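You operate a simulated robot arm through the tools that you are given. There is no shell and no other tool.

Carry out the task below with a simulated robot arm. There is one attempt and no reset: what you move stays moved.

## Task
Clamp the green spool, file its end smooth, fit the orange cap, then free the vise.
Fine: fine file, back on the black mat; cap after filing. What is to be rubbed or washed off counts as gone when no trace of it is left.

Only the result counts: the job must be done as asked and must still hold three seconds after the hand-in. Knocking over, shifting, dropping, spilling or breaking anything else fails it. Lids that push on must go on centred and level and be pressed home; caps that screw on are set level and turned clockwise until they are tight.

## Robot
A 7-joint arm with a three-finger gripper, fixed in place. Base frame: the origin is on the floor under the middle of its stand, x ahead of it, y to its left, z up; the work surface is at about z = 880. Units: mm, degrees, N and s.
It reaches about 1342 mm from its shoulder. Its first joint turns from -166.0 to 166.0 degrees. Payload 2.69 kg.
The tool frame sits at the grasp point between the pads (the TCP): z along the fingers, y along the line on which they close. The tips reach 30 mm beyond it. The gripper opens to 128 mm; its body begins 117 mm behind the TCP.
Orientation is that of the tool frame in the base frame, as [roll, pitch, yaw] about the fixed x, y, z axes, in that order (R = Rz(yaw) Ry(pitch) Rx(roll)). With the fingers straight down and closing along the base's y, the tool's x points along the base's -x, its y along +y and its z along -z.

## Interface
- The arm moves only by the tool step_arm. Its argument "moves" is one flat list of numbers, 7 for each row, row after row: the shift along the tool's x, y, z in mm, then the turn, a rotation vector about the tool's x, y, z in rad, then the finger opening in mm, from 0 to 128. In form: [dx, dy, dz, wx, wy, wz, jaw, dx, dy, dz, wx, wy, wz, jaw, ...]. A call has 1 to 20 rows; each row shifts and turns the commanded pose from where the row before left it, along the tool's axes as they then stand. Each row takes 0.2 s and may step no farther than 50 mm and 8.6 degrees from the row before; otherwise, or with a gripper value out of range, the whole call is refused. Where a pose cannot be reached the arm comes as near as it can. A force on the tool above 40 N (or 10 N above the force at the start of the call, whichever is more), or a blocked arm, ends the call early, and 0.2 s more pass. The fingers move at their own pace (about 127 mm/s each) and stop on an object; they squeeze with about 44 N. The grip force told is the motor's: it shows also when the fingers shut on nothing. Time passes only in rows, and 0.2 s behind the last, so rows that do not move let the fingers close. It gives the time, the measured TCP pose, the force on the tool (base axes), the opening and the grip force at its end, in the units of the frame above (readings bear some noise), with the torque about the TCP (base axes, N m) and any sound that the robot's microphone picked up.
- Cameras (640 x 400 px; columns grow to the right, rows downward): "scene" is fixed at [400.5, -497.9, 1640.8]; the picture's right is [0.59, -0.80, 0.00], its down [-0.49, -0.36, -0.79] and it looks along [0.64, 0.47, -0.61] (base axes); focal length 343 px, centre (320, 200). "wrist" rides on the gripper at [58, 54, -131] in the tool frame; the picture's right is [-0.68, 0.74, 0.00], its down [-0.62, -0.57, -0.55] and it looks along [-0.40, -0.37, 0.84] (tool axes); focal length 234 px, centre (320, 200). There is no depth. A picture from a camera that has moved, and an enlarged one, comes with that camera's place and axes in the base frame and with its lens.
- snapshot(camera): a new picture of that camera. No time passes.
- slide_trunk(by): moves the trunk up (or, below 0, down) by that many mm; the arm rides with it, the base frame stays. It gives what a move gives, with no picture.
- inspect(camera, box): a new picture of the part [left, top, right, bottom] of that camera's present view, enlarged. No time passes.
- job_done(): hands the job in; it is judged then, once.

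Nothing tells you positions but the pictures and the camera data. Unless the task says otherwise, let go and move clear before handing in.

The tools are called after "Call:" by a JSON object that holds its "name" and its "arguments". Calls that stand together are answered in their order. step_arm: Moves the arm, as the interface text tells. Its arguments: {"type":"object","properties":{"moves":{"type":"array","items":{"type":"number"}}},"required":["moves"]} The other tools are called the same way: slide_trunk (by) moves the trunk up or down; snapshot (camera) takes a picture; inspect (camera, box) takes an enlarged picture of a part of a camera's view; job_done () hands the job in.

At the start:

```text
clock: 0.0
ee_pos: [729.2, 26.2, 1209.7]
tool_rot: [179.9, 0.0, -180.0]
ft_force: [-0.2, -0.4, -0.6]
ft_torque: [-0.01, 0.0, 0.0]
grip_width: 127.9
gripper_force: 0.1
trunk travel left (down, up): [-150.0, 200.0]
```

scene: 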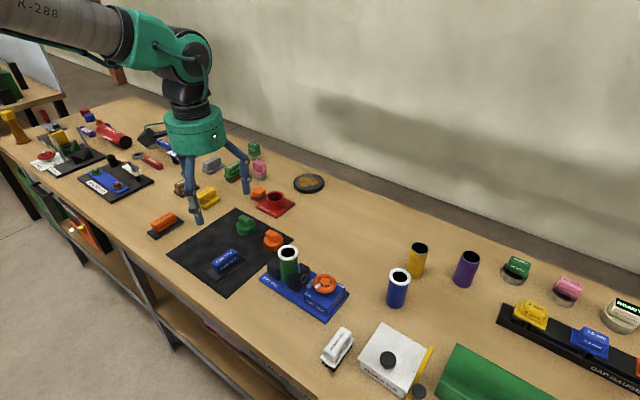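
wrist: 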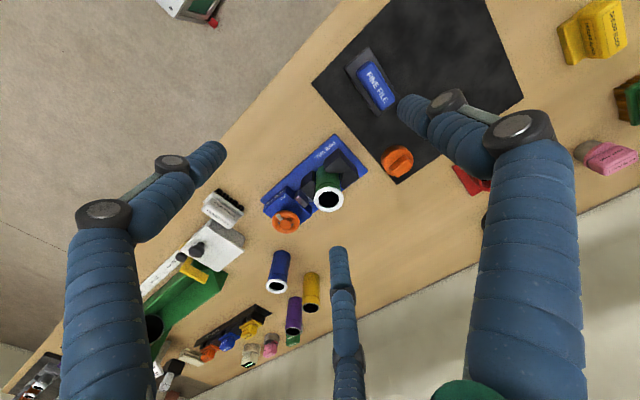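

I see a blue vise holding what seems to be the green spool, a black mat with a blue "fine file", an orange cap and a green item. Next I enlarge the views to identify things.

Call:
{"name": "inspect", "arguments": {"camera": "scene", "box": [160, 200, 360, 325]}}

Call:
{"name": "inspect", "arguments": {"camera": "scene", "box": [250, 230, 360, 330]}}

Call:
{"name": "inspect", "arguments": {"camera": "wrist", "box": [240, 20, 480, 250]}}

Call:
{"name": "inspect", "arguments": {"camera": "scene", "box": [320, 220, 640, 400]}}

Call:
{"name": "inspect", "arguments": {"camera": "scene", "box": [0, 90, 200, 215]}}

```text
3.20 times, centred on (260, 262) of scene
camera zoom: at [400.5, -497.9, 1640.8], right [0.59, -0.8, 0.0], down [-0.49, -0.36, -0.79], along [0.64, 0.47, -0.61], focal length 1098 px, centre (512, 0)
```

zoom: 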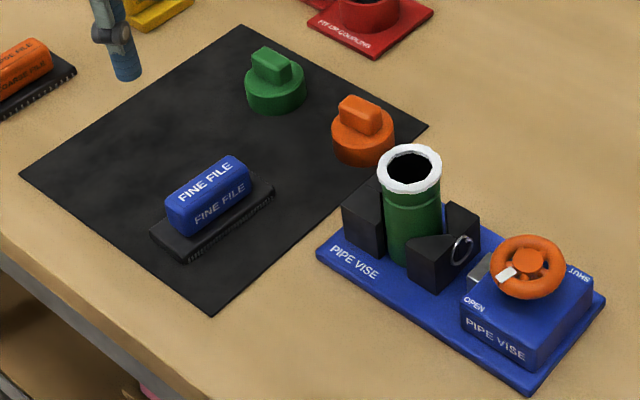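

```text
4.00 times, centred on (305, 280) of scene
camera zoom: at [400.5, -497.9, 1640.8], right [0.59, -0.8, 0.0], down [-0.49, -0.36, -0.79], along [0.64, 0.47, -0.61], focal length 1373 px, centre (380, -120)
```

zoom: 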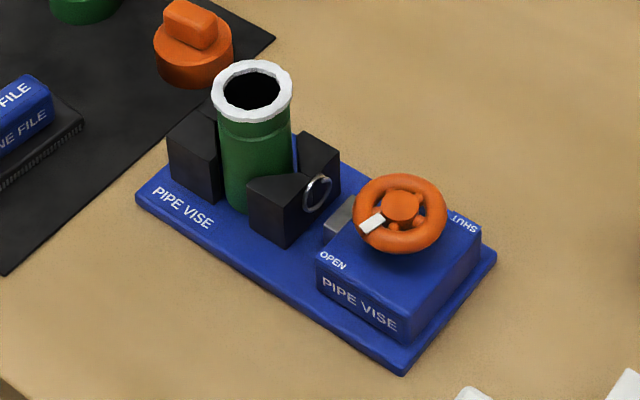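

```text
1.74 times, centred on (360, 135) of wrist
camera zoom: at [670.5, 80.1, 1339.8], right [0.68, 0.74, 0.0], down [0.62, -0.57, 0.55], along [0.4, -0.37, -0.84], focal length 407 px, centre (250, 313)
```

zoom: 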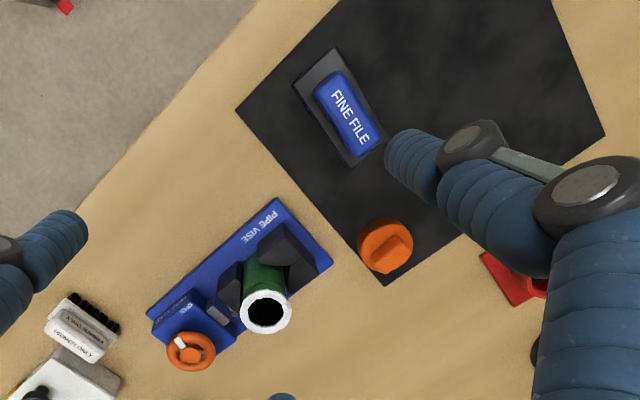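

```text
2.00 times, centred on (480, 310) of scene
camera zoom: at [400.5, -497.9, 1640.8], right [0.59, -0.8, 0.0], down [-0.49, -0.36, -0.79], along [0.64, 0.47, -0.61], focal length 686 px, centre (0, -20)
```

zoom: 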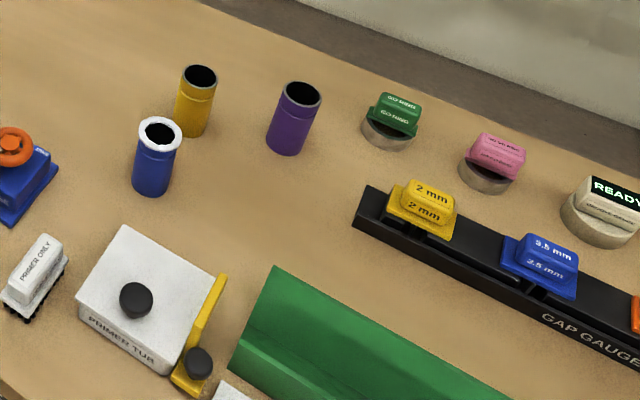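

```text
3.20 times, centred on (100, 152) of scene
camera zoom: at [400.5, -497.9, 1640.8], right [0.59, -0.8, 0.0], down [-0.49, -0.36, -0.79], along [0.64, 0.47, -0.61], focal length 1098 px, centre (1024, 352)
```

zoom: 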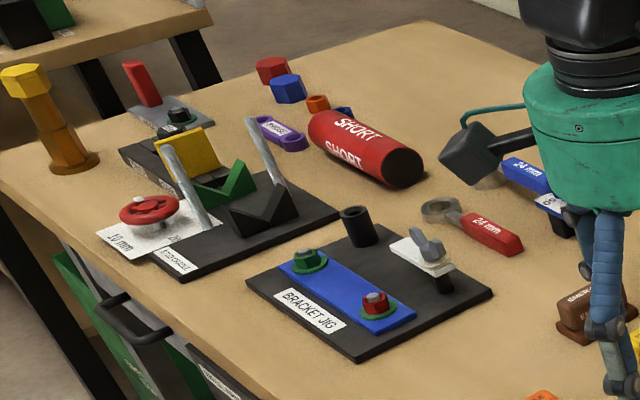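

The vise (pipe vise) seems to stand near (850, -150), with the burred green spool standing in it and an orange handwheel. I move the arm closer so that the wrist camera can look at it.

Call:
{"name": "step_arm", "arguments": {"moves": [-12, -33, 30, 0, 0, 0, 128, -12, -33, 30, 0, 0, 0, 128, -12, -33, 30, 0, 0, 0, 128]}}

Call:
{"name": "snapshot", "arguments": {"camera": "wrist"}}

Call:
{"name": "snapshot", "arguments": {"camera": "scene"}}

```text
clock: 0.8
ee_pos: [764.7, -73.4, 1118.3]
tool_rot: [-180.0, 0.1, -179.9]
ft_force: [0.5, 0.0, -0.3]
ft_torque: [0.06, -0.03, 0.0]
grip_width: 127.7
gripper_force: 0.2
trunk travel left (down, up): [-150.0, 200.0]
```

```text
taken
camera wrist: at [706.3, -19.1, 1248.6], right [0.68, 0.74, 0.0], down [0.62, -0.56, 0.55], along [0.4, -0.37, -0.84], focal length 234 px, centre (320, 200)
```

wrist: 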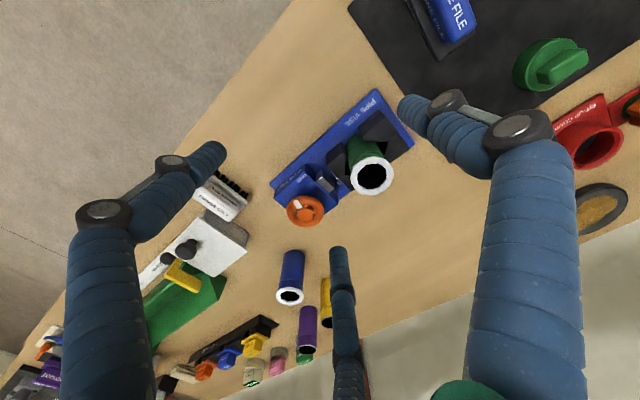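

```text
taken
```

scene: 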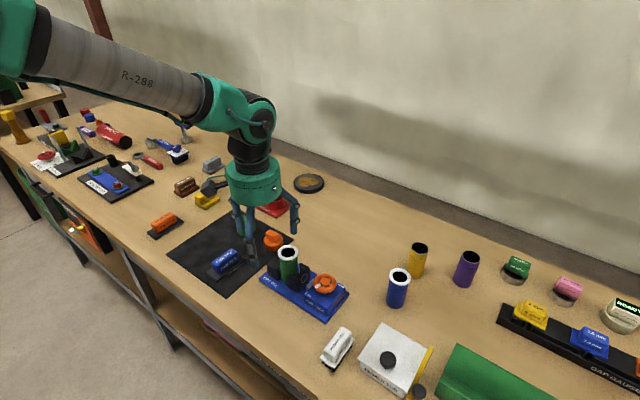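

The vise is now in the middle of the wrist view. I enlarge it to read the wheel's pointer and the labels.

Call:
{"name": "inspect", "arguments": {"camera": "wrist", "box": [260, 80, 430, 240]}}

Call:
{"name": "inspect", "arguments": {"camera": "wrist", "box": [265, 160, 345, 235]}}

Call:
{"name": "inspect", "arguments": {"camera": "scene", "box": [290, 260, 360, 325]}}

```text
2.50 times, centred on (345, 160) of wrist
camera zoom: at [706.3, -19.1, 1248.6], right [0.68, 0.74, 0.0], down [0.62, -0.56, 0.55], along [0.4, -0.37, -0.84], focal length 585 px, centre (258, 300)
```

zoom: 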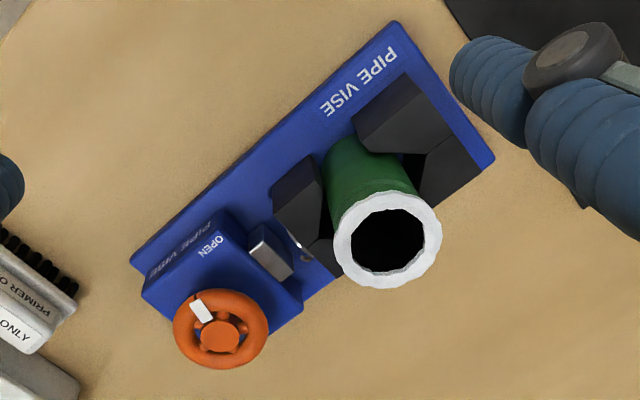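

```text
5.33 times, centred on (305, 198) of wrist
camera zoom: at [706.3, -19.1, 1248.6], right [0.68, 0.74, 0.0], down [0.62, -0.56, 0.55], along [0.4, -0.37, -0.84], focal length 1249 px, centre (400, 213)
```

zoom: 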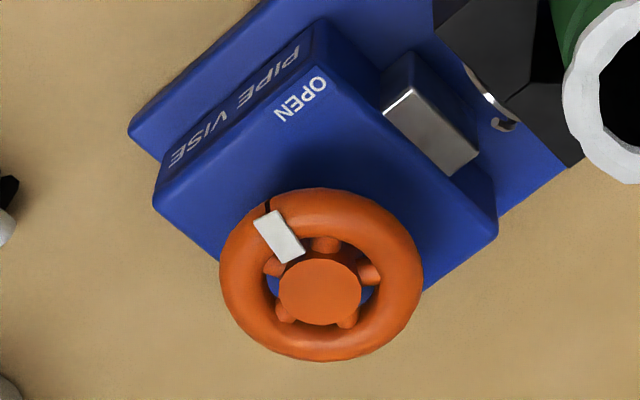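

```text
6.15 times, centred on (325, 292) of scene
camera zoom: at [400.5, -497.9, 1640.8], right [0.59, -0.8, 0.0], down [-0.49, -0.36, -0.79], along [0.64, 0.47, -0.61], focal length 2112 px, centre (289, -369)
```

zoom: 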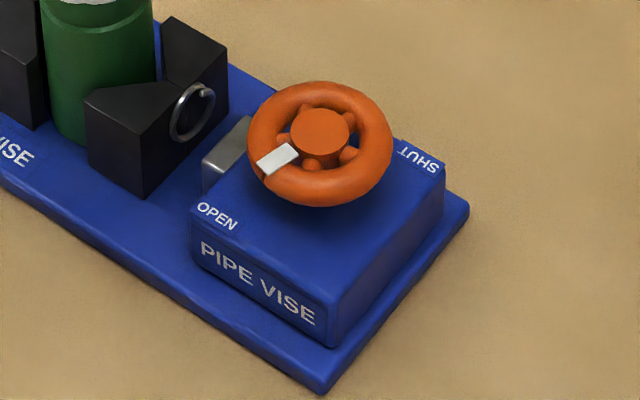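

The vise lies along y (plate about x 803–908, y −220–7). The spool is at about (850, −62) with its top at about z 990, and the wheel at about (849, −181, 955) points to OPEN. I move above the wheel to measure it better.

Call:
{"name": "step_arm", "arguments": {"moves": [-28, -36, 0, 0, 0, 0, 128, -28, -36, 0, 0, 0, 0, 128, -28, -36, 20, 0, 0, 0, 128, 0, 0, 38, 0, 0, 0, 128]}}

Call:
{"name": "snapshot", "arguments": {"camera": "wrist"}}

Call:
{"name": "inspect", "arguments": {"camera": "wrist", "box": [220, 40, 420, 220]}}

Call:
{"name": "inspect", "arguments": {"camera": "scene", "box": [240, 200, 400, 330]}}

```text
clock: 1.8
ee_pos: [849.3, -182.4, 1061.2]
tool_rot: [180.0, 0.0, 180.0]
ft_force: [0.3, -1.0, 0.2]
ft_torque: [0.0, 0.03, -0.03]
grip_width: 128.1
gripper_force: 0.1
trunk travel left (down, up): [-150.0, 200.0]
```

```text
taken
camera wrist: at [790.7, -128.0, 1191.9], right [0.68, 0.74, 0.0], down [0.62, -0.57, 0.55], along [0.4, -0.37, -0.84], focal length 234 px, centre (320, 200)
```

wrist: 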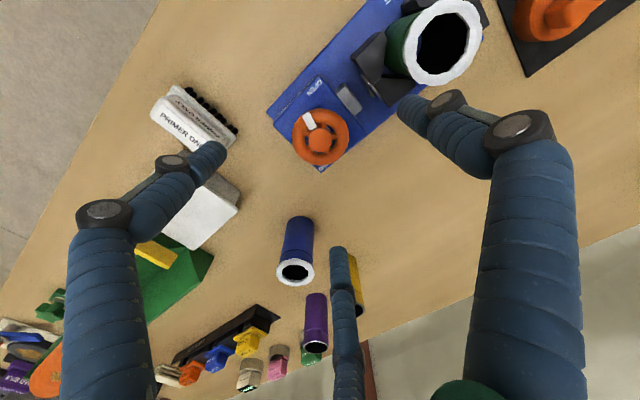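

```text
2.22 times, centred on (320, 130) of wrist
camera zoom: at [790.7, -128.0, 1191.9], right [0.68, 0.74, 0.0], down [0.62, -0.57, 0.55], along [0.4, -0.37, -0.84], focal length 520 px, centre (320, 356)
```

zoom: 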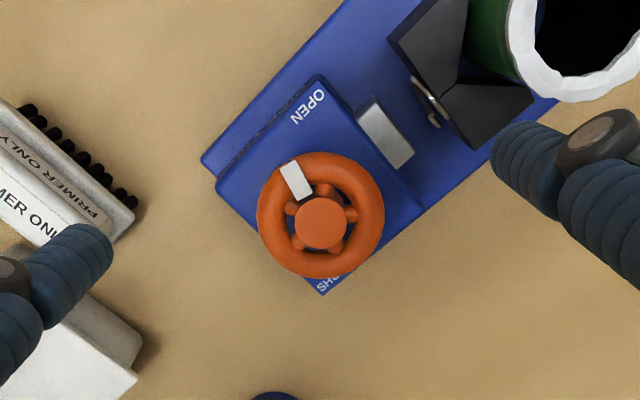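

```text
3.08 times, centred on (320, 265) of scene
camera zoom: at [400.5, -497.9, 1640.8], right [0.59, -0.8, 0.0], down [-0.49, -0.36, -0.79], along [0.64, 0.47, -0.61], focal length 1056 px, centre (320, 0)
```

zoom: 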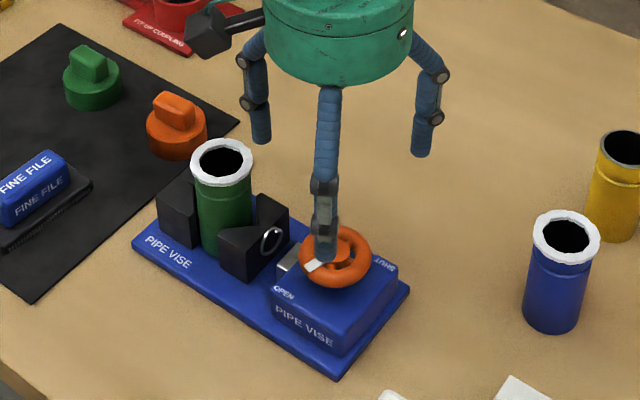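

The wheel ring is at about (847, −179.4, 957.5), about 58 mm across, and the box top is at z ≈ 927. I check the clearance to the moving jaw before closing on the wheel.

Call:
{"name": "inspect", "arguments": {"camera": "wrist", "box": [310, 20, 410, 110]}}

Call:
{"name": "inspect", "arguments": {"camera": "wrist", "box": [340, 0, 500, 110]}}

```text
4.44 times, centred on (360, 65) of wrist
camera zoom: at [790.7, -128.0, 1191.9], right [0.68, 0.74, 0.0], down [0.62, -0.57, 0.55], along [0.4, -0.37, -0.84], focal length 1041 px, centre (142, 800)
```

zoom: 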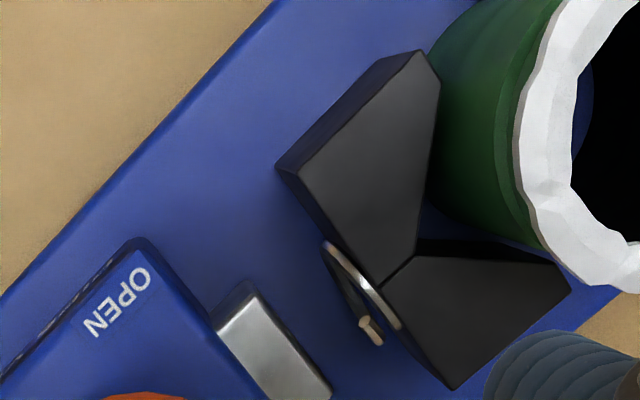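

```text
3.64 times, centred on (420, 55) of wrist
camera zoom: at [790.7, -128.0, 1191.9], right [0.68, 0.74, 0.0], down [0.62, -0.57, 0.55], along [0.4, -0.37, -0.84], focal length 852 px, centre (-44, 727)
```

zoom: 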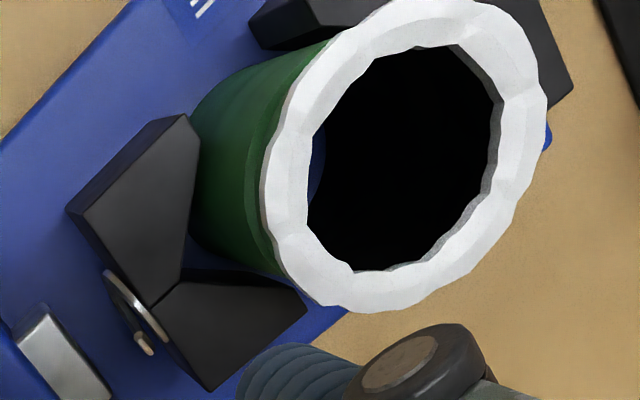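

The moving jaw's back is at about y = −112, so I turn the gripper 60° first to keep fingers away from it, and narrow the opening to 76 mm while lowering to just above the wheel.

Call:
{"name": "step_arm", "arguments": {"moves": [0, 0, 7, 0, 0, -0.1309, 76, 0, 0, 7, 0, 0, -0.1309, 76, 0, 0, 7, 0, 0, -0.1309, 76, 0, 0, 7, 0, 0, -0.1309, 76, 0, 0, 7, 0, 0, -0.1309, 76, 0, 0, 7, 0, 0, -0.1309, 76, 0, 0, 7, 0, 0, -0.1309, 76, 0, 0, 7, 0, 0, -0.1309, 76, -1.45, 3.5, 0, 0, 0, 0, 76, 0, 0, 0, 0, 0, 0, 76]}}

Call:
{"name": "snapshot", "arguments": {"camera": "wrist"}}

Call:
{"name": "inspect", "arguments": {"camera": "scene", "box": [240, 200, 400, 330]}}

```text
clock: 4.0
ee_pos: [846.6, -179.2, 1006.3]
tool_rot: [179.9, 0.0, -119.9]
ft_force: [-0.3, 0.5, 0.4]
ft_torque: [0.0, -0.03, 0.0]
grip_width: 75.9
gripper_force: 0.0
trunk travel left (down, up): [-150.0, 200.0]
```

```text
taken
camera wrist: at [771.0, -201.6, 1136.0], right [-0.3, 0.95, 0.0], down [0.8, 0.25, 0.55], along [0.52, 0.17, -0.84], focal length 234 px, centre (320, 200)
```

wrist: 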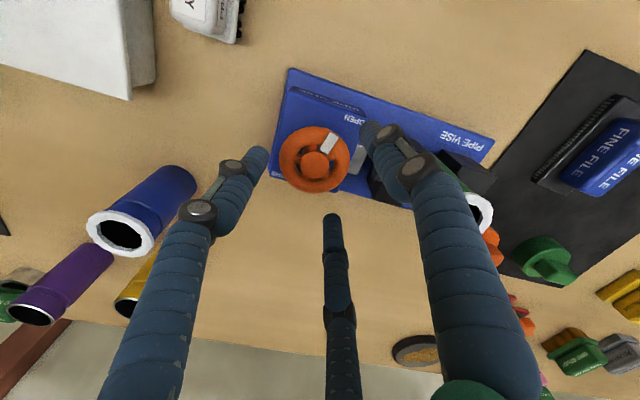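

```text
3.08 times, centred on (320, 265) of scene
camera zoom: at [400.5, -497.9, 1640.8], right [0.59, -0.8, 0.0], down [-0.49, -0.36, -0.79], along [0.64, 0.47, -0.61], focal length 1056 px, centre (320, 0)
```

zoom: 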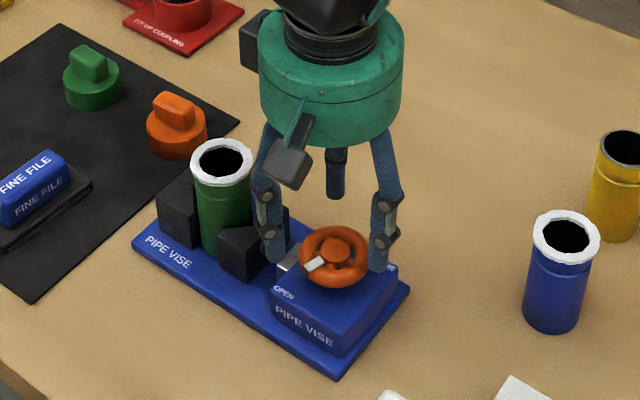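

The gripper is above the wheel. I enlarge the view to refine its centre before lowering.

Call:
{"name": "inspect", "arguments": {"camera": "wrist", "box": [260, 90, 380, 210]}}

```text
3.33 times, centred on (320, 150) of wrist
camera zoom: at [771.0, -201.6, 1136.0], right [-0.3, 0.95, 0.0], down [0.8, 0.25, 0.55], along [0.52, 0.17, -0.84], focal length 781 px, centre (320, 367)
```

zoom: 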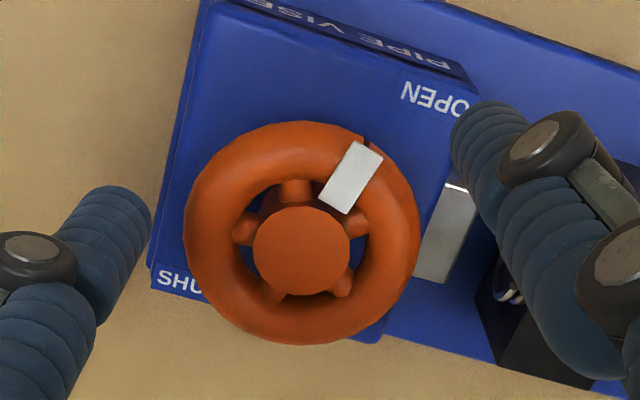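

I estimate the wheel's true centre at about (849, −181.5). I lower onto it with fingers around the ring, tips staying above the box top.

Call:
{"name": "step_arm", "arguments": {"moves": [0.8, -3.2, 8, 0, 0, 0, 76, 0, 0, 10, 0, 0, 0, 76, 0, 0, 10, 0, 0, 0, 76, 0, 0, 10, 0, 0, 0, 76]}}

Call:
{"name": "snapshot", "arguments": {"camera": "wrist"}}

Call:
{"name": "inspect", "arguments": {"camera": "wrist", "box": [250, 110, 390, 250]}}

Call:
{"name": "inspect", "arguments": {"camera": "scene", "box": [270, 230, 370, 320]}}

```text
clock: 5.0
ee_pos: [850.0, -181.1, 966.4]
tool_rot: [180.0, 0.0, -120.0]
ft_force: [0.8, 0.4, 0.8]
ft_torque: [0.01, -0.01, 0.0]
grip_width: 76.1
gripper_force: 0.0
trunk travel left (down, up): [-150.0, 200.0]
```

```text
taken
camera wrist: at [773.5, -203.6, 1097.5], right [-0.3, 0.95, 0.0], down [0.8, 0.25, 0.55], along [0.52, 0.16, -0.84], focal length 234 px, centre (320, 200)
```

wrist: 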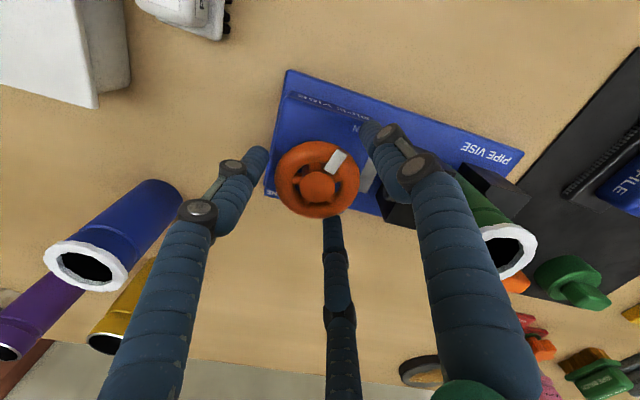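

```text
2.86 times, centred on (320, 180) of wrist
camera zoom: at [773.5, -203.6, 1097.5], right [-0.3, 0.95, 0.0], down [0.8, 0.25, 0.55], along [0.52, 0.16, -0.84], focal length 669 px, centre (320, 257)
```

zoom: 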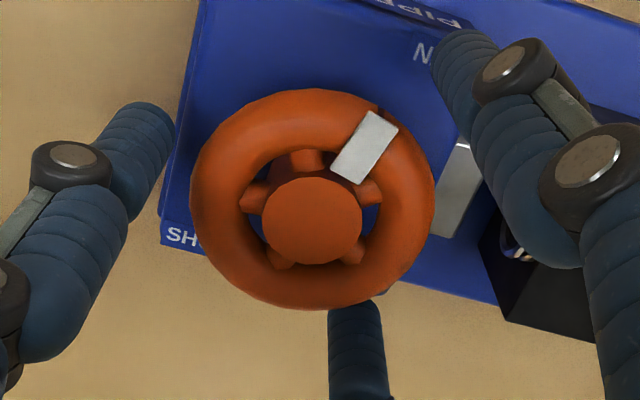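

```text
4.44 times, centred on (320, 275) of scene
camera zoom: at [400.5, -497.9, 1640.8], right [0.59, -0.8, 0.0], down [-0.49, -0.36, -0.79], along [0.64, 0.47, -0.61], focal length 1526 px, centre (320, -133)
```

zoom: 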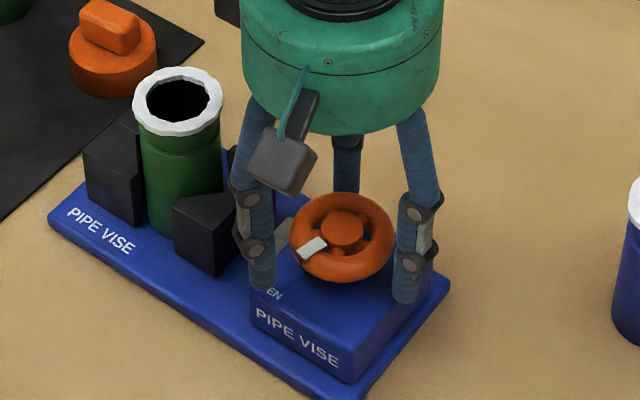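

Fingers stand evenly around the ring. I close slowly and watch the lateral force.

Call:
{"name": "step_arm", "arguments": {"moves": [0, 0, 0, 0, 0, 0, 66, 0, 0, 0, 0, 0, 0, 61, 0, 0, 0, 0, 0, 0, 59]}}

Call:
{"name": "inspect", "arguments": {"camera": "wrist", "box": [250, 110, 390, 250]}}

```text
clock: 5.8
ee_pos: [849.3, -180.4, 966.2]
tool_rot: [-180.0, 0.0, -119.9]
ft_force: [-0.1, -1.3, -0.3]
ft_torque: [-0.01, -0.05, 0.03]
grip_width: 60.7
gripper_force: 0.9
trunk travel left (down, up): [-150.0, 200.0]
```

```text
2.86 times, centred on (320, 180) of wrist
camera zoom: at [773.5, -203.9, 1097.8], right [-0.3, 0.95, 0.0], down [0.8, 0.25, 0.55], along [0.52, 0.16, -0.84], focal length 669 px, centre (320, 257)
```

zoom: 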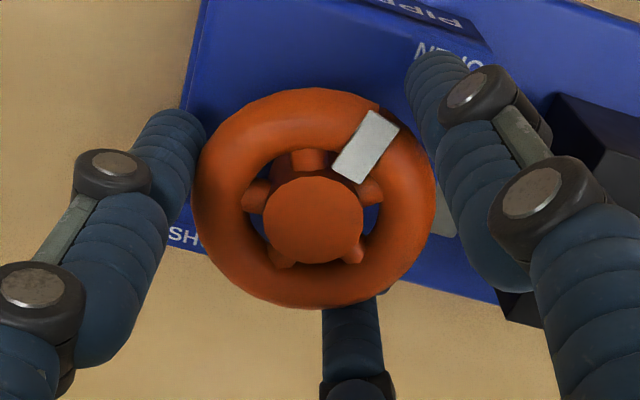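

Contact is starting at about 60 mm with nearly no lateral force. I close fully on the ring.

Call:
{"name": "step_arm", "arguments": {"moves": [0, 0, 0, 0, 0, 0, 55, 0, 0, 0, 0, 0, 0, 50, 0, 0, 0, 0, 0, 0, 50]}}

```text
clock: 6.6
ee_pos: [848.4, -179.9, 966.8]
tool_rot: [179.9, 0.0, -120.0]
ft_force: [-0.7, -12.7, 0.3]
ft_torque: [-0.23, 0.01, -0.03]
grip_width: 58.8
gripper_force: 6.4
trunk travel left (down, up): [-150.0, 200.0]
```

The ring is gripped at 58.8 mm but with −12.7 N sideways; I shift the tool a little to −y to relieve that.

Call:
{"name": "step_arm", "arguments": {"moves": [1.0, -0.6, 0, 0, 0, 0, 50, 0, 0, 0, 0, 0, 0, 50]}}

```text
clock: 7.2
ee_pos: [849.6, -183.0, 968.7]
tool_rot: [-179.9, 0.1, -119.9]
ft_force: [0.0, -7.8, 2.6]
ft_torque: [-0.18, 0.06, -0.01]
grip_width: 57.7
gripper_force: 6.0
trunk travel left (down, up): [-150.0, 200.0]
```

Sideways force is falling. One more small shift, with a firmer grip.

Call:
{"name": "step_arm", "arguments": {"moves": [1.0, -0.6, 0, 0, 0, 0, 40, 0, 0, 0, 0, 0, 0, 40]}}

```text
clock: 7.8
ee_pos: [849.6, -181.6, 967.2]
tool_rot: [-180.0, 0.1, -119.9]
ft_force: [3.9, 3.3, 0.3]
ft_torque: [0.44, -0.26, 0.04]
grip_width: 56.9
gripper_force: 44.9
trunk travel left (down, up): [-150.0, 200.0]
```

The wheel is firmly gripped with small side forces. I turn it clockwise (seen from above) by about 23° and look at the torque.

Call:
{"name": "step_arm", "arguments": {"moves": [0, 0, 0, 0, 0, 0.1, 40, 0, 0, 0, 0, 0, 0.1, 40, 0, 0, 0, 0, 0, 0.1, 40, 0, 0, 0, 0, 0, 0.1, 40]}}

Call:
{"name": "inspect", "arguments": {"camera": "wrist", "box": [230, 80, 430, 250]}}

Call:
{"name": "inspect", "arguments": {"camera": "scene", "box": [250, 220, 370, 320]}}

```text
clock: 8.8
ee_pos: [850.9, -181.7, 966.8]
tool_rot: [180.0, 0.1, -142.9]
ft_force: [8.7, 10.7, 1.7]
ft_torque: [0.56, 0.02, 0.19]
grip_width: 57.1
gripper_force: 45.3
trunk travel left (down, up): [-150.0, 200.0]
```

```text
2.35 times, centred on (330, 165) of wrist
camera zoom: at [770.6, -173.9, 1097.9], right [0.1, 1.0, 0.0], down [0.83, -0.08, 0.55], along [0.55, -0.05, -0.84], focal length 551 px, centre (296, 282)
```

zoom: 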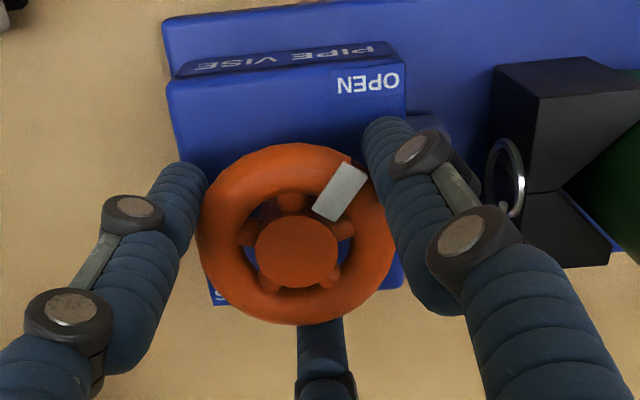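

```text
4.00 times, centred on (310, 270) of scene
camera zoom: at [400.5, -497.9, 1640.8], right [0.59, -0.8, 0.0], down [-0.49, -0.36, -0.79], along [0.64, 0.47, -0.61], focal length 1373 px, centre (360, -80)
```

zoom: 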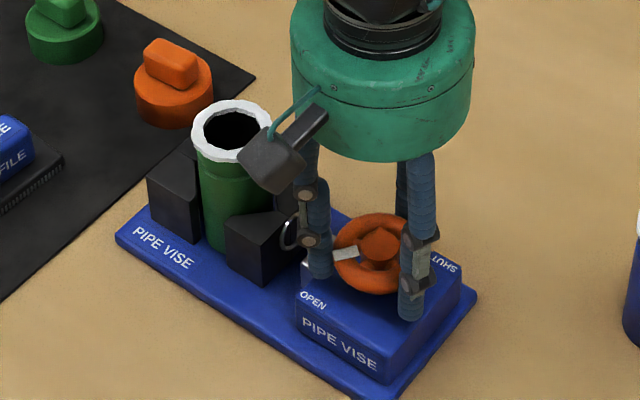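

The wheel follows the gripper. I compare the jaw position closely with the earlier picture to learn the direction.

Call:
{"name": "inspect", "arguments": {"camera": "scene", "box": [290, 260, 360, 325]}}

Call:
{"name": "inspect", "arguments": {"camera": "scene", "box": [250, 230, 360, 330]}}

```text
6.15 times, centred on (325, 292) of scene
camera zoom: at [400.5, -497.9, 1640.8], right [0.59, -0.8, 0.0], down [-0.49, -0.36, -0.79], along [0.64, 0.47, -0.61], focal length 2112 px, centre (289, -369)
```

zoom: 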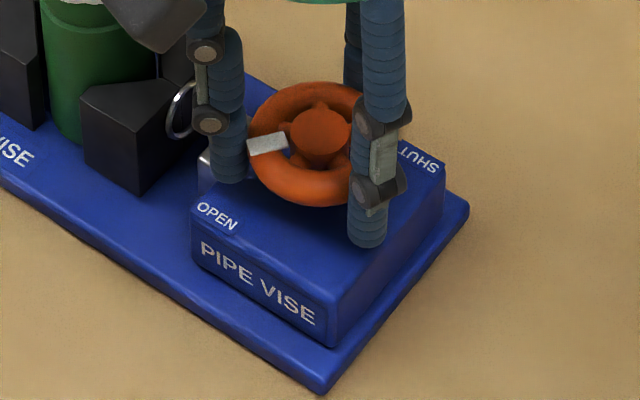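

```text
4.00 times, centred on (305, 280) of scene
camera zoom: at [400.5, -497.9, 1640.8], right [0.59, -0.8, 0.0], down [-0.49, -0.36, -0.79], along [0.64, 0.47, -0.61], focal length 1373 px, centre (380, -120)
```

zoom: 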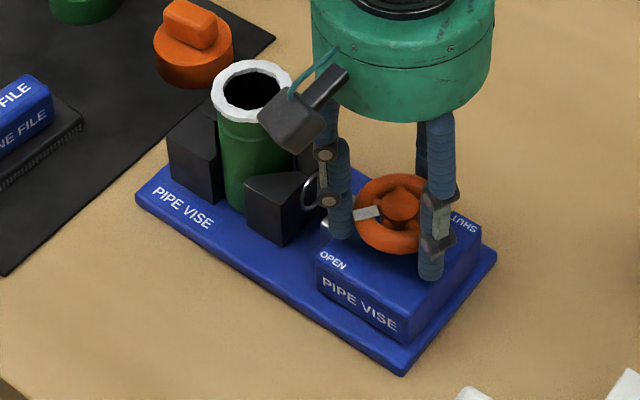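

The jaw has moved about 2–3 mm toward the spool, so clockwise closes the vise. I continue clockwise, easing the side force slightly.

Call:
{"name": "step_arm", "arguments": {"moves": [-0.9, 0.2, 0, 0, 0, 0.0, 40, 0, 0, 0, 0, 0, 0.12, 40, 0, 0, 0, 0, 0, 0.12, 40, 0, 0, 0, 0, 0, 0.12, 40, 0, 0, 0, 0, 0, 0.12, 40]}}

Call:
{"name": "inspect", "arguments": {"camera": "scene", "box": [250, 230, 360, 330]}}

Call:
{"name": "inspect", "arguments": {"camera": "wrist", "box": [230, 80, 430, 250]}}

```text
clock: 10.0
ee_pos: [850.5, -182.5, 967.2]
tool_rot: [180.0, 0.0, -170.6]
ft_force: [0.1, 0.6, 6.5]
ft_torque: [-0.26, 0.42, 0.18]
grip_width: 57.0
gripper_force: 45.0
trunk travel left (down, up): [-150.0, 200.0]
```

```text
4.00 times, centred on (305, 280) of scene
camera zoom: at [400.5, -497.9, 1640.8], right [0.59, -0.8, 0.0], down [-0.49, -0.36, -0.79], along [0.64, 0.47, -0.61], focal length 1373 px, centre (380, -120)
```

zoom: 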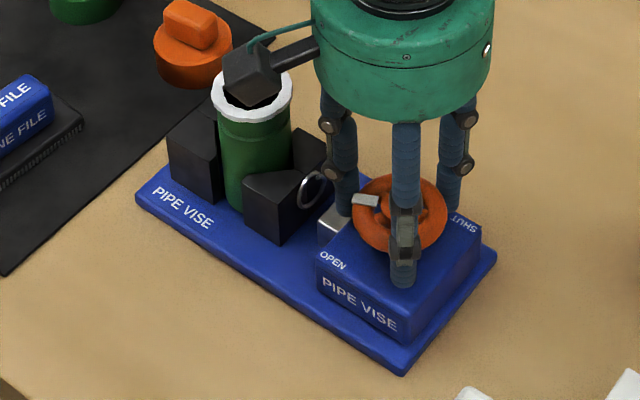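

```text
2.35 times, centred on (330, 165) of wrist
camera zoom: at [783.1, -138.2, 1097.9], right [0.55, 0.84, 0.0], down [0.7, -0.46, 0.55], along [0.46, -0.3, -0.84], focal length 551 px, centre (296, 282)
```

zoom: 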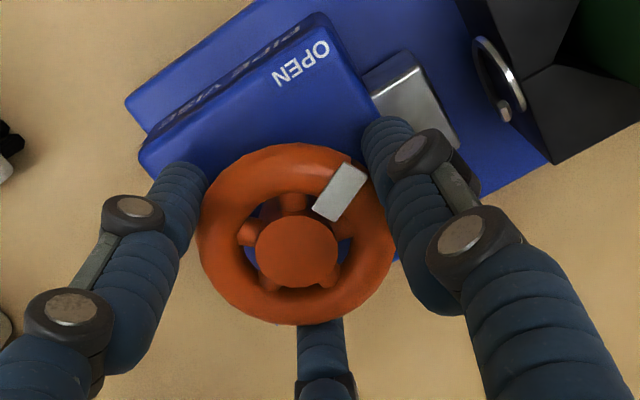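

Still turning freely. I continue clockwise.

Call:
{"name": "step_arm", "arguments": {"moves": [0, 0, 0, 0, 0, 0.12, 40, 0, 0, 0, 0, 0, 0.12, 40, 0, 0, 0, 0, 0, 0.12, 40, 0, 0, 0, 0, 0, 0.12, 40, 0, 0, 0, 0, 0, 0.12, 40]}}

Call:
{"name": "inspect", "arguments": {"camera": "scene", "box": [250, 230, 360, 330]}}

```text
clock: 11.2
ee_pos: [850.4, -182.5, 967.6]
tool_rot: [-180.0, 0.0, 155.1]
ft_force: [-1.0, -3.5, 2.8]
ft_torque: [-0.38, -0.39, 0.2]
grip_width: 56.7
gripper_force: 45.2
trunk travel left (down, up): [-150.0, 200.0]
```

```text
4.00 times, centred on (305, 280) of scene
camera zoom: at [400.5, -497.9, 1640.8], right [0.59, -0.8, 0.0], down [-0.49, -0.36, -0.79], along [0.64, 0.47, -0.61], focal length 1373 px, centre (380, -120)
```

zoom: 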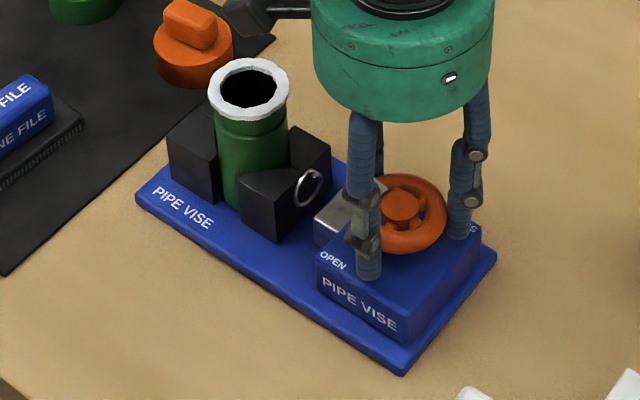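

The jaw is now at the spool and pushes it towards the fixed jaw. I continue clockwise.

Call:
{"name": "step_arm", "arguments": {"moves": [0, 0, 0, 0, 0, 0.12, 40, 0, 0, 0, 0, 0, 0.12, 40, 0, 0, 0, 0, 0, 0.12, 40, 0, 0, 0, 0, 0, 0.12, 40, 0, 0, 0, 0, 0, 0.12, 40]}}

Call:
{"name": "inspect", "arguments": {"camera": "scene", "box": [250, 230, 360, 330]}}

```text
clock: 12.4
ee_pos: [851.0, -181.5, 966.6]
tool_rot: [-180.0, 0.0, 120.6]
ft_force: [-2.9, -2.5, 3.9]
ft_torque: [-0.02, 0.24, 0.21]
grip_width: 56.8
gripper_force: 45.5
trunk travel left (down, up): [-150.0, 200.0]
```

```text
4.00 times, centred on (305, 280) of scene
camera zoom: at [400.5, -497.9, 1640.8], right [0.59, -0.8, 0.0], down [-0.49, -0.36, -0.79], along [0.64, 0.47, -0.61], focal length 1373 px, centre (380, -120)
```

zoom: 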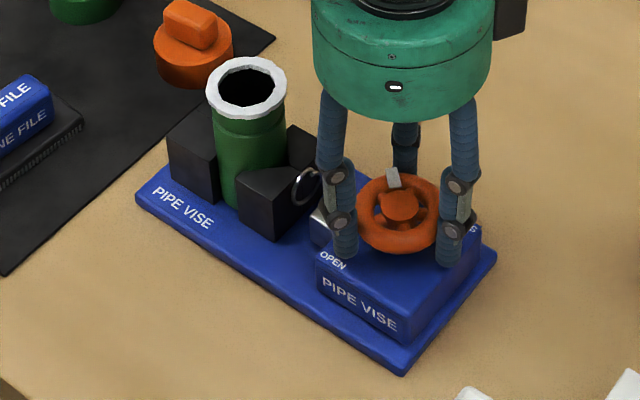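

120° turned, still easy going. I try continuing in the same grip.

Call:
{"name": "step_arm", "arguments": {"moves": [0, 0, 0, 0, 0, 0.12, 40, 0, 0, 0, 0, 0, 0.12, 40, 0, 0, 0, 0, 0, 0.12, 40, 0, 0, 0, 0, 0, 0.12, 40, 0, 0, 0, 0, 0, 0.12, 40]}}

Call:
{"name": "inspect", "arguments": {"camera": "scene", "box": [250, 230, 360, 330]}}

```text
clock: 13.6
ee_pos: [850.3, -181.5, 967.7]
tool_rot: [180.0, 0.0, 86.3]
ft_force: [-0.5, -2.0, 1.5]
ft_torque: [0.0, -0.03, 0.25]
grip_width: 57.1
gripper_force: 45.3
trunk travel left (down, up): [-150.0, 200.0]
```

```text
4.00 times, centred on (305, 280) of scene
camera zoom: at [400.5, -497.9, 1640.8], right [0.59, -0.8, 0.0], down [-0.49, -0.36, -0.79], along [0.64, 0.47, -0.61], focal length 1373 px, centre (380, -120)
```

zoom: 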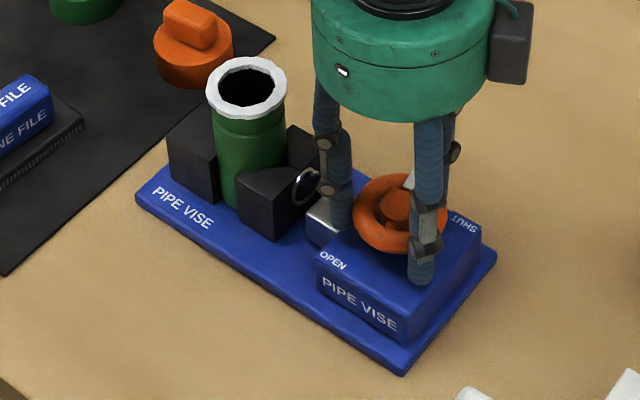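

The jaw seems to be seated against the spool now; the pointer is still short of SHUT. I continue clockwise.

Call:
{"name": "step_arm", "arguments": {"moves": [0, 0, 0, 0, 0, 0.12, 40, 0, 0, 0, 0, 0, 0.12, 40, 0, 0, 0, 0, 0, 0.12, 40, 0, 0, 0, 0, 0, 0.12, 40]}}

Call:
{"name": "inspect", "arguments": {"camera": "scene", "box": [250, 230, 360, 330]}}

Call:
{"name": "snapshot", "arguments": {"camera": "wrist"}}

```text
clock: 14.6
ee_pos: [848.9, -182.3, 967.4]
tool_rot: [179.9, 0.0, 58.8]
ft_force: [-1.1, -2.4, 1.0]
ft_torque: [-0.11, -0.31, 0.3]
grip_width: 57.0
gripper_force: 45.5
trunk travel left (down, up): [-150.0, 200.0]
```

```text
4.00 times, centred on (305, 280) of scene
camera zoom: at [400.5, -497.9, 1640.8], right [0.59, -0.8, 0.0], down [-0.49, -0.36, -0.79], along [0.64, 0.47, -0.61], focal length 1373 px, centre (380, -120)
```

zoom: 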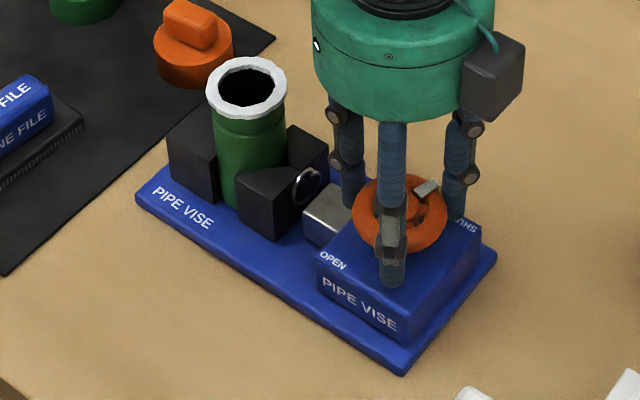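

```text
taken
camera wrist: at [925.9, -159.4, 1097.9], right [0.28, -0.96, 0.0], down [-0.8, -0.23, 0.55], along [-0.53, -0.15, -0.84], focal length 234 px, centre (320, 200)
```

wrist: 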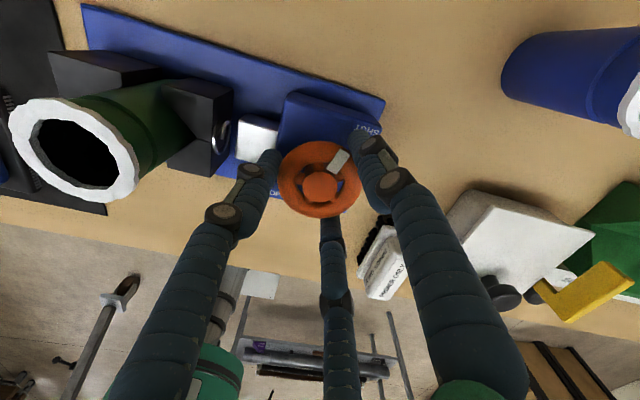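

Torque is rising slowly (0.30 N m) and the pointer nears SHUT. I continue in small steps.

Call:
{"name": "step_arm", "arguments": {"moves": [0, 0, 0, 0, 0, 0.1, 40, 0, 0, 0, 0, 0, 0.1, 40, 0, 0, 0, 0, 0, 0.1, 40, 0, 0, 0, 0, 0, 0.1, 40]}}

Call:
{"name": "inspect", "arguments": {"camera": "scene", "box": [250, 230, 360, 330]}}

Call:
{"name": "inspect", "arguments": {"camera": "wrist", "box": [230, 80, 430, 250]}}

```text
clock: 15.6
ee_pos: [849.8, -182.0, 967.0]
tool_rot: [179.9, 0.0, 35.9]
ft_force: [-0.1, -3.8, -0.5]
ft_torque: [-0.14, -0.01, 1.15]
grip_width: 57.4
gripper_force: 45.5
trunk travel left (down, up): [-150.0, 200.0]
```

```text
4.00 times, centred on (305, 280) of scene
camera zoom: at [400.5, -497.9, 1640.8], right [0.59, -0.8, 0.0], down [-0.49, -0.36, -0.79], along [0.64, 0.47, -0.61], focal length 1373 px, centre (380, -120)
```

zoom: 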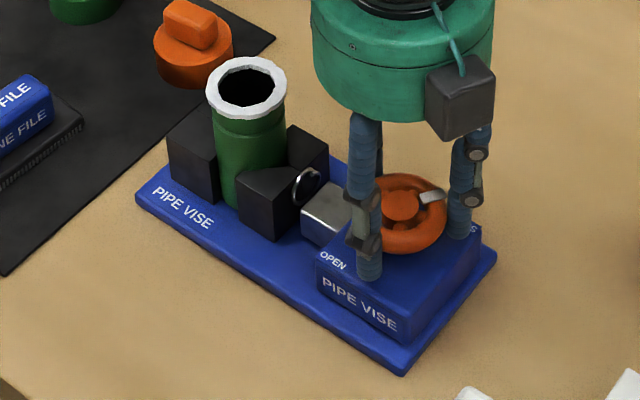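

```text
2.35 times, centred on (330, 165) of wrist
camera zoom: at [928.5, -190.8, 1097.9], right [-0.12, -0.99, 0.0], down [-0.83, 0.1, 0.55], along [-0.55, 0.06, -0.84], focal length 551 px, centre (296, 282)
```

zoom: 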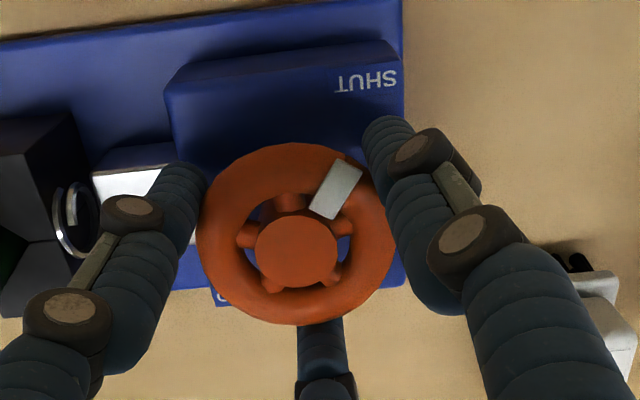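

The torque jumped to 1.15 N m with the pointer at SHUT: the vise tightens. I give it a slight further turn to check that it is tight.

Call:
{"name": "step_arm", "arguments": {"moves": [0, 0, 0, 0, 0, 0.05, 40, 0, 0, 0, 0, 0, 0, 40]}}

Call:
{"name": "inspect", "arguments": {"camera": "wrist", "box": [230, 80, 430, 250]}}

```text
clock: 16.2
ee_pos: [850.9, -181.8, 967.1]
tool_rot: [179.9, 0.0, 33.1]
ft_force: [-0.2, -3.9, 0.6]
ft_torque: [-0.11, 0.2, 1.07]
grip_width: 57.6
gripper_force: 45.0
trunk travel left (down, up): [-150.0, 200.0]
```

```text
2.35 times, centred on (330, 165) of wrist
camera zoom: at [927.9, -194.7, 1097.9], right [-0.17, -0.99, 0.0], down [-0.82, 0.14, 0.55], along [-0.54, 0.09, -0.84], focal length 551 px, centre (296, 282)
```

zoom: 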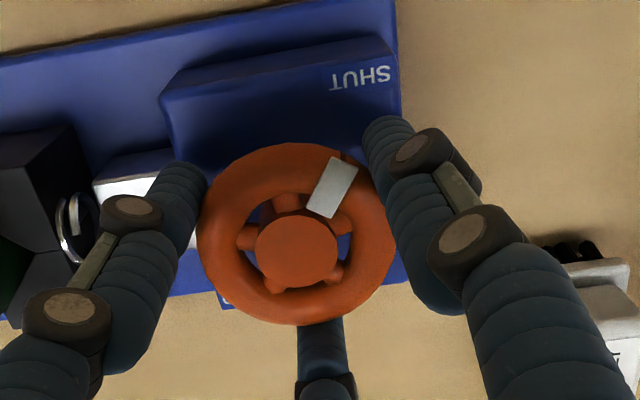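

The fingers now slip on the wheel, so the vise is tight at SHUT. I release the wheel and lift clear.

Call:
{"name": "step_arm", "arguments": {"moves": [0, 0, 0, 0, 0, 0, 60, 0, 0, 0, 0, 0, 0, 76, 0, 0, 0, 0, 0, 0, 76, 0, 0, -15, 0, 0, 0, 76, 0, 0, -30, 0, 0, 0, 76, 0, 0, -40, 0, 0, 0, 76, 0, 0, -45, 0, 0, 0, 76]}}

Call:
{"name": "inspect", "arguments": {"camera": "scene", "box": [250, 230, 360, 330]}}

```text
clock: 17.8
ee_pos: [850.7, -181.8, 1096.8]
tool_rot: [-180.0, 0.0, 33.1]
ft_force: [-0.8, 0.3, 0.3]
ft_torque: [-0.02, 0.03, 0.02]
grip_width: 76.0
gripper_force: 0.1
trunk travel left (down, up): [-150.0, 200.0]
```

```text
4.00 times, centred on (305, 280) of scene
camera zoom: at [400.5, -497.9, 1640.8], right [0.59, -0.8, 0.0], down [-0.49, -0.36, -0.79], along [0.64, 0.47, -0.61], focal length 1373 px, centre (380, -120)
```

zoom: 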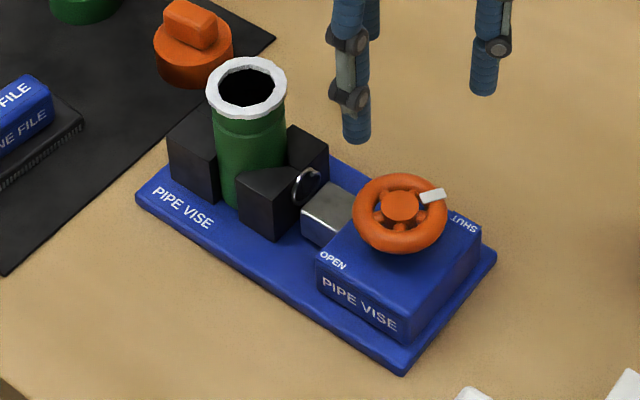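

The vise is shut on the spool and nothing else has moved. I turn the hand back to its original heading, then go over the file.

Call:
{"name": "step_arm", "arguments": {"moves": [0, 0, 0, 0, 0, -0.1425, 76, 0, 0, 0, 0, 0, -0.1425, 76, 0, 0, 0, 0, 0, -0.1425, 76, 0, 0, 0, 0, 0, -0.1425, 76, 0, 0, 0, 0, 0, -0.1425, 76, 0, 0, 0, 0, 0, -0.1425, 76, 0, 0, 0, 0, 0, -0.1425, 76, 0, 0, 0, 0, 0, -0.1425, 76, 0, 0, 0, 0, 0, -0.1425, 76, 0, 0, 0, 0, 0, -0.1425, 76, 0, 0, 0, 0, 0, -0.1425, 76, 0, 0, 0, 0, 0, -0.1425, 76, 0, 0, 0, 0, 0, -0.1425, 76, 0, 0, 0, 0, 0, -0.1425, 76, 0, 0, 0, 0, 0, -0.1425, 76, 0, 0, 0, 0, 0, -0.1425, 76, 0, 0, 0, 0, 0, -0.1425, 76, 0, 0, 0, 0, 0, -0.1425, 76]}}

```text
clock: 21.6
ee_pos: [849.4, -181.8, 1096.9]
tool_rot: [-180.0, 0.0, -179.9]
ft_force: [0.1, 0.1, 0.0]
ft_torque: [-0.01, 0.02, 0.0]
grip_width: 75.8
gripper_force: 0.0
trunk travel left (down, up): [-150.0, 200.0]
```

I now travel over the mat to a point above the file.

Call:
{"name": "step_arm", "arguments": {"moves": [10, 43.5, 0, 0, 0, 0, 76, 10, 43.5, 0, 0, 0, 0, 76, 10, 43.5, 0, 0, 0, 0, 76, 10, 43.5, 0, 0, 0, 0, 76, 10, 43.5, 0, 0, 0, 0, 76, 10, 43.5, 0, 0, 0, 0, 76, 9, 43.5, 0, 0, 0, 0, 76, 0, 0, 0, 0, 0, 0, 76]}}

Call:
{"name": "snapshot", "arguments": {"camera": "wrist"}}

Call:
{"name": "snapshot", "arguments": {"camera": "scene"}}

```text
clock: 23.4
ee_pos: [780.4, 123.4, 1096.0]
tool_rot: [-180.0, 0.0, 180.0]
ft_force: [0.3, 0.4, -1.3]
ft_torque: [-0.07, -0.01, -0.01]
grip_width: 76.1
gripper_force: 0.2
trunk travel left (down, up): [-150.0, 200.0]
```

```text
taken
camera wrist: at [721.7, 177.7, 1227.1], right [0.68, 0.74, 0.0], down [0.62, -0.57, 0.55], along [0.4, -0.37, -0.84], focal length 234 px, centre (320, 200)
```

wrist: 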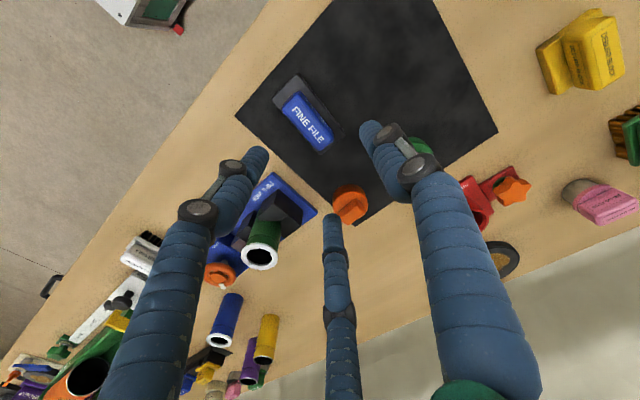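

```text
taken
```

scene: 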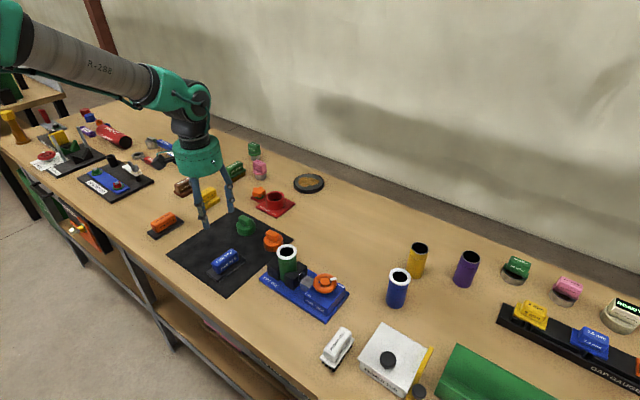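

I have the file in the wrist view near the image centre column. I enlarge to measure its pose.

Call:
{"name": "inspect", "arguments": {"camera": "wrist", "box": [250, 60, 370, 170]}}

Call:
{"name": "inspect", "arguments": {"camera": "scene", "box": [190, 230, 270, 300]}}

```text
3.64 times, centred on (310, 115) of wrist
camera zoom: at [721.7, 177.7, 1227.1], right [0.68, 0.74, 0.0], down [0.62, -0.57, 0.55], along [0.4, -0.37, -0.84], focal length 852 px, centre (356, 509)
```

zoom: 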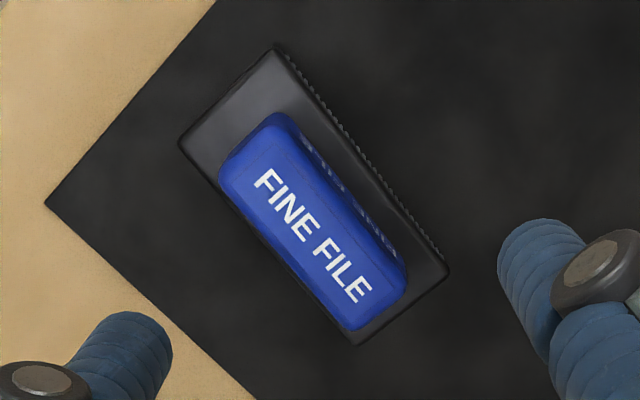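

```text
5.71 times, centred on (230, 265) of scene
camera zoom: at [400.5, -497.9, 1640.8], right [0.59, -0.8, 0.0], down [-0.49, -0.36, -0.79], along [0.64, 0.47, -0.61], focal length 1962 px, centre (834, -171)
```

zoom: 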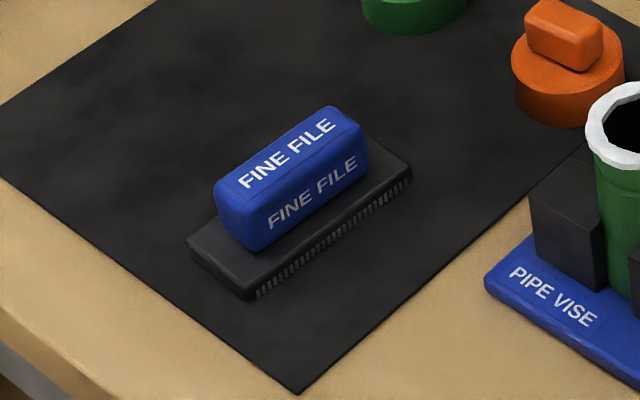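

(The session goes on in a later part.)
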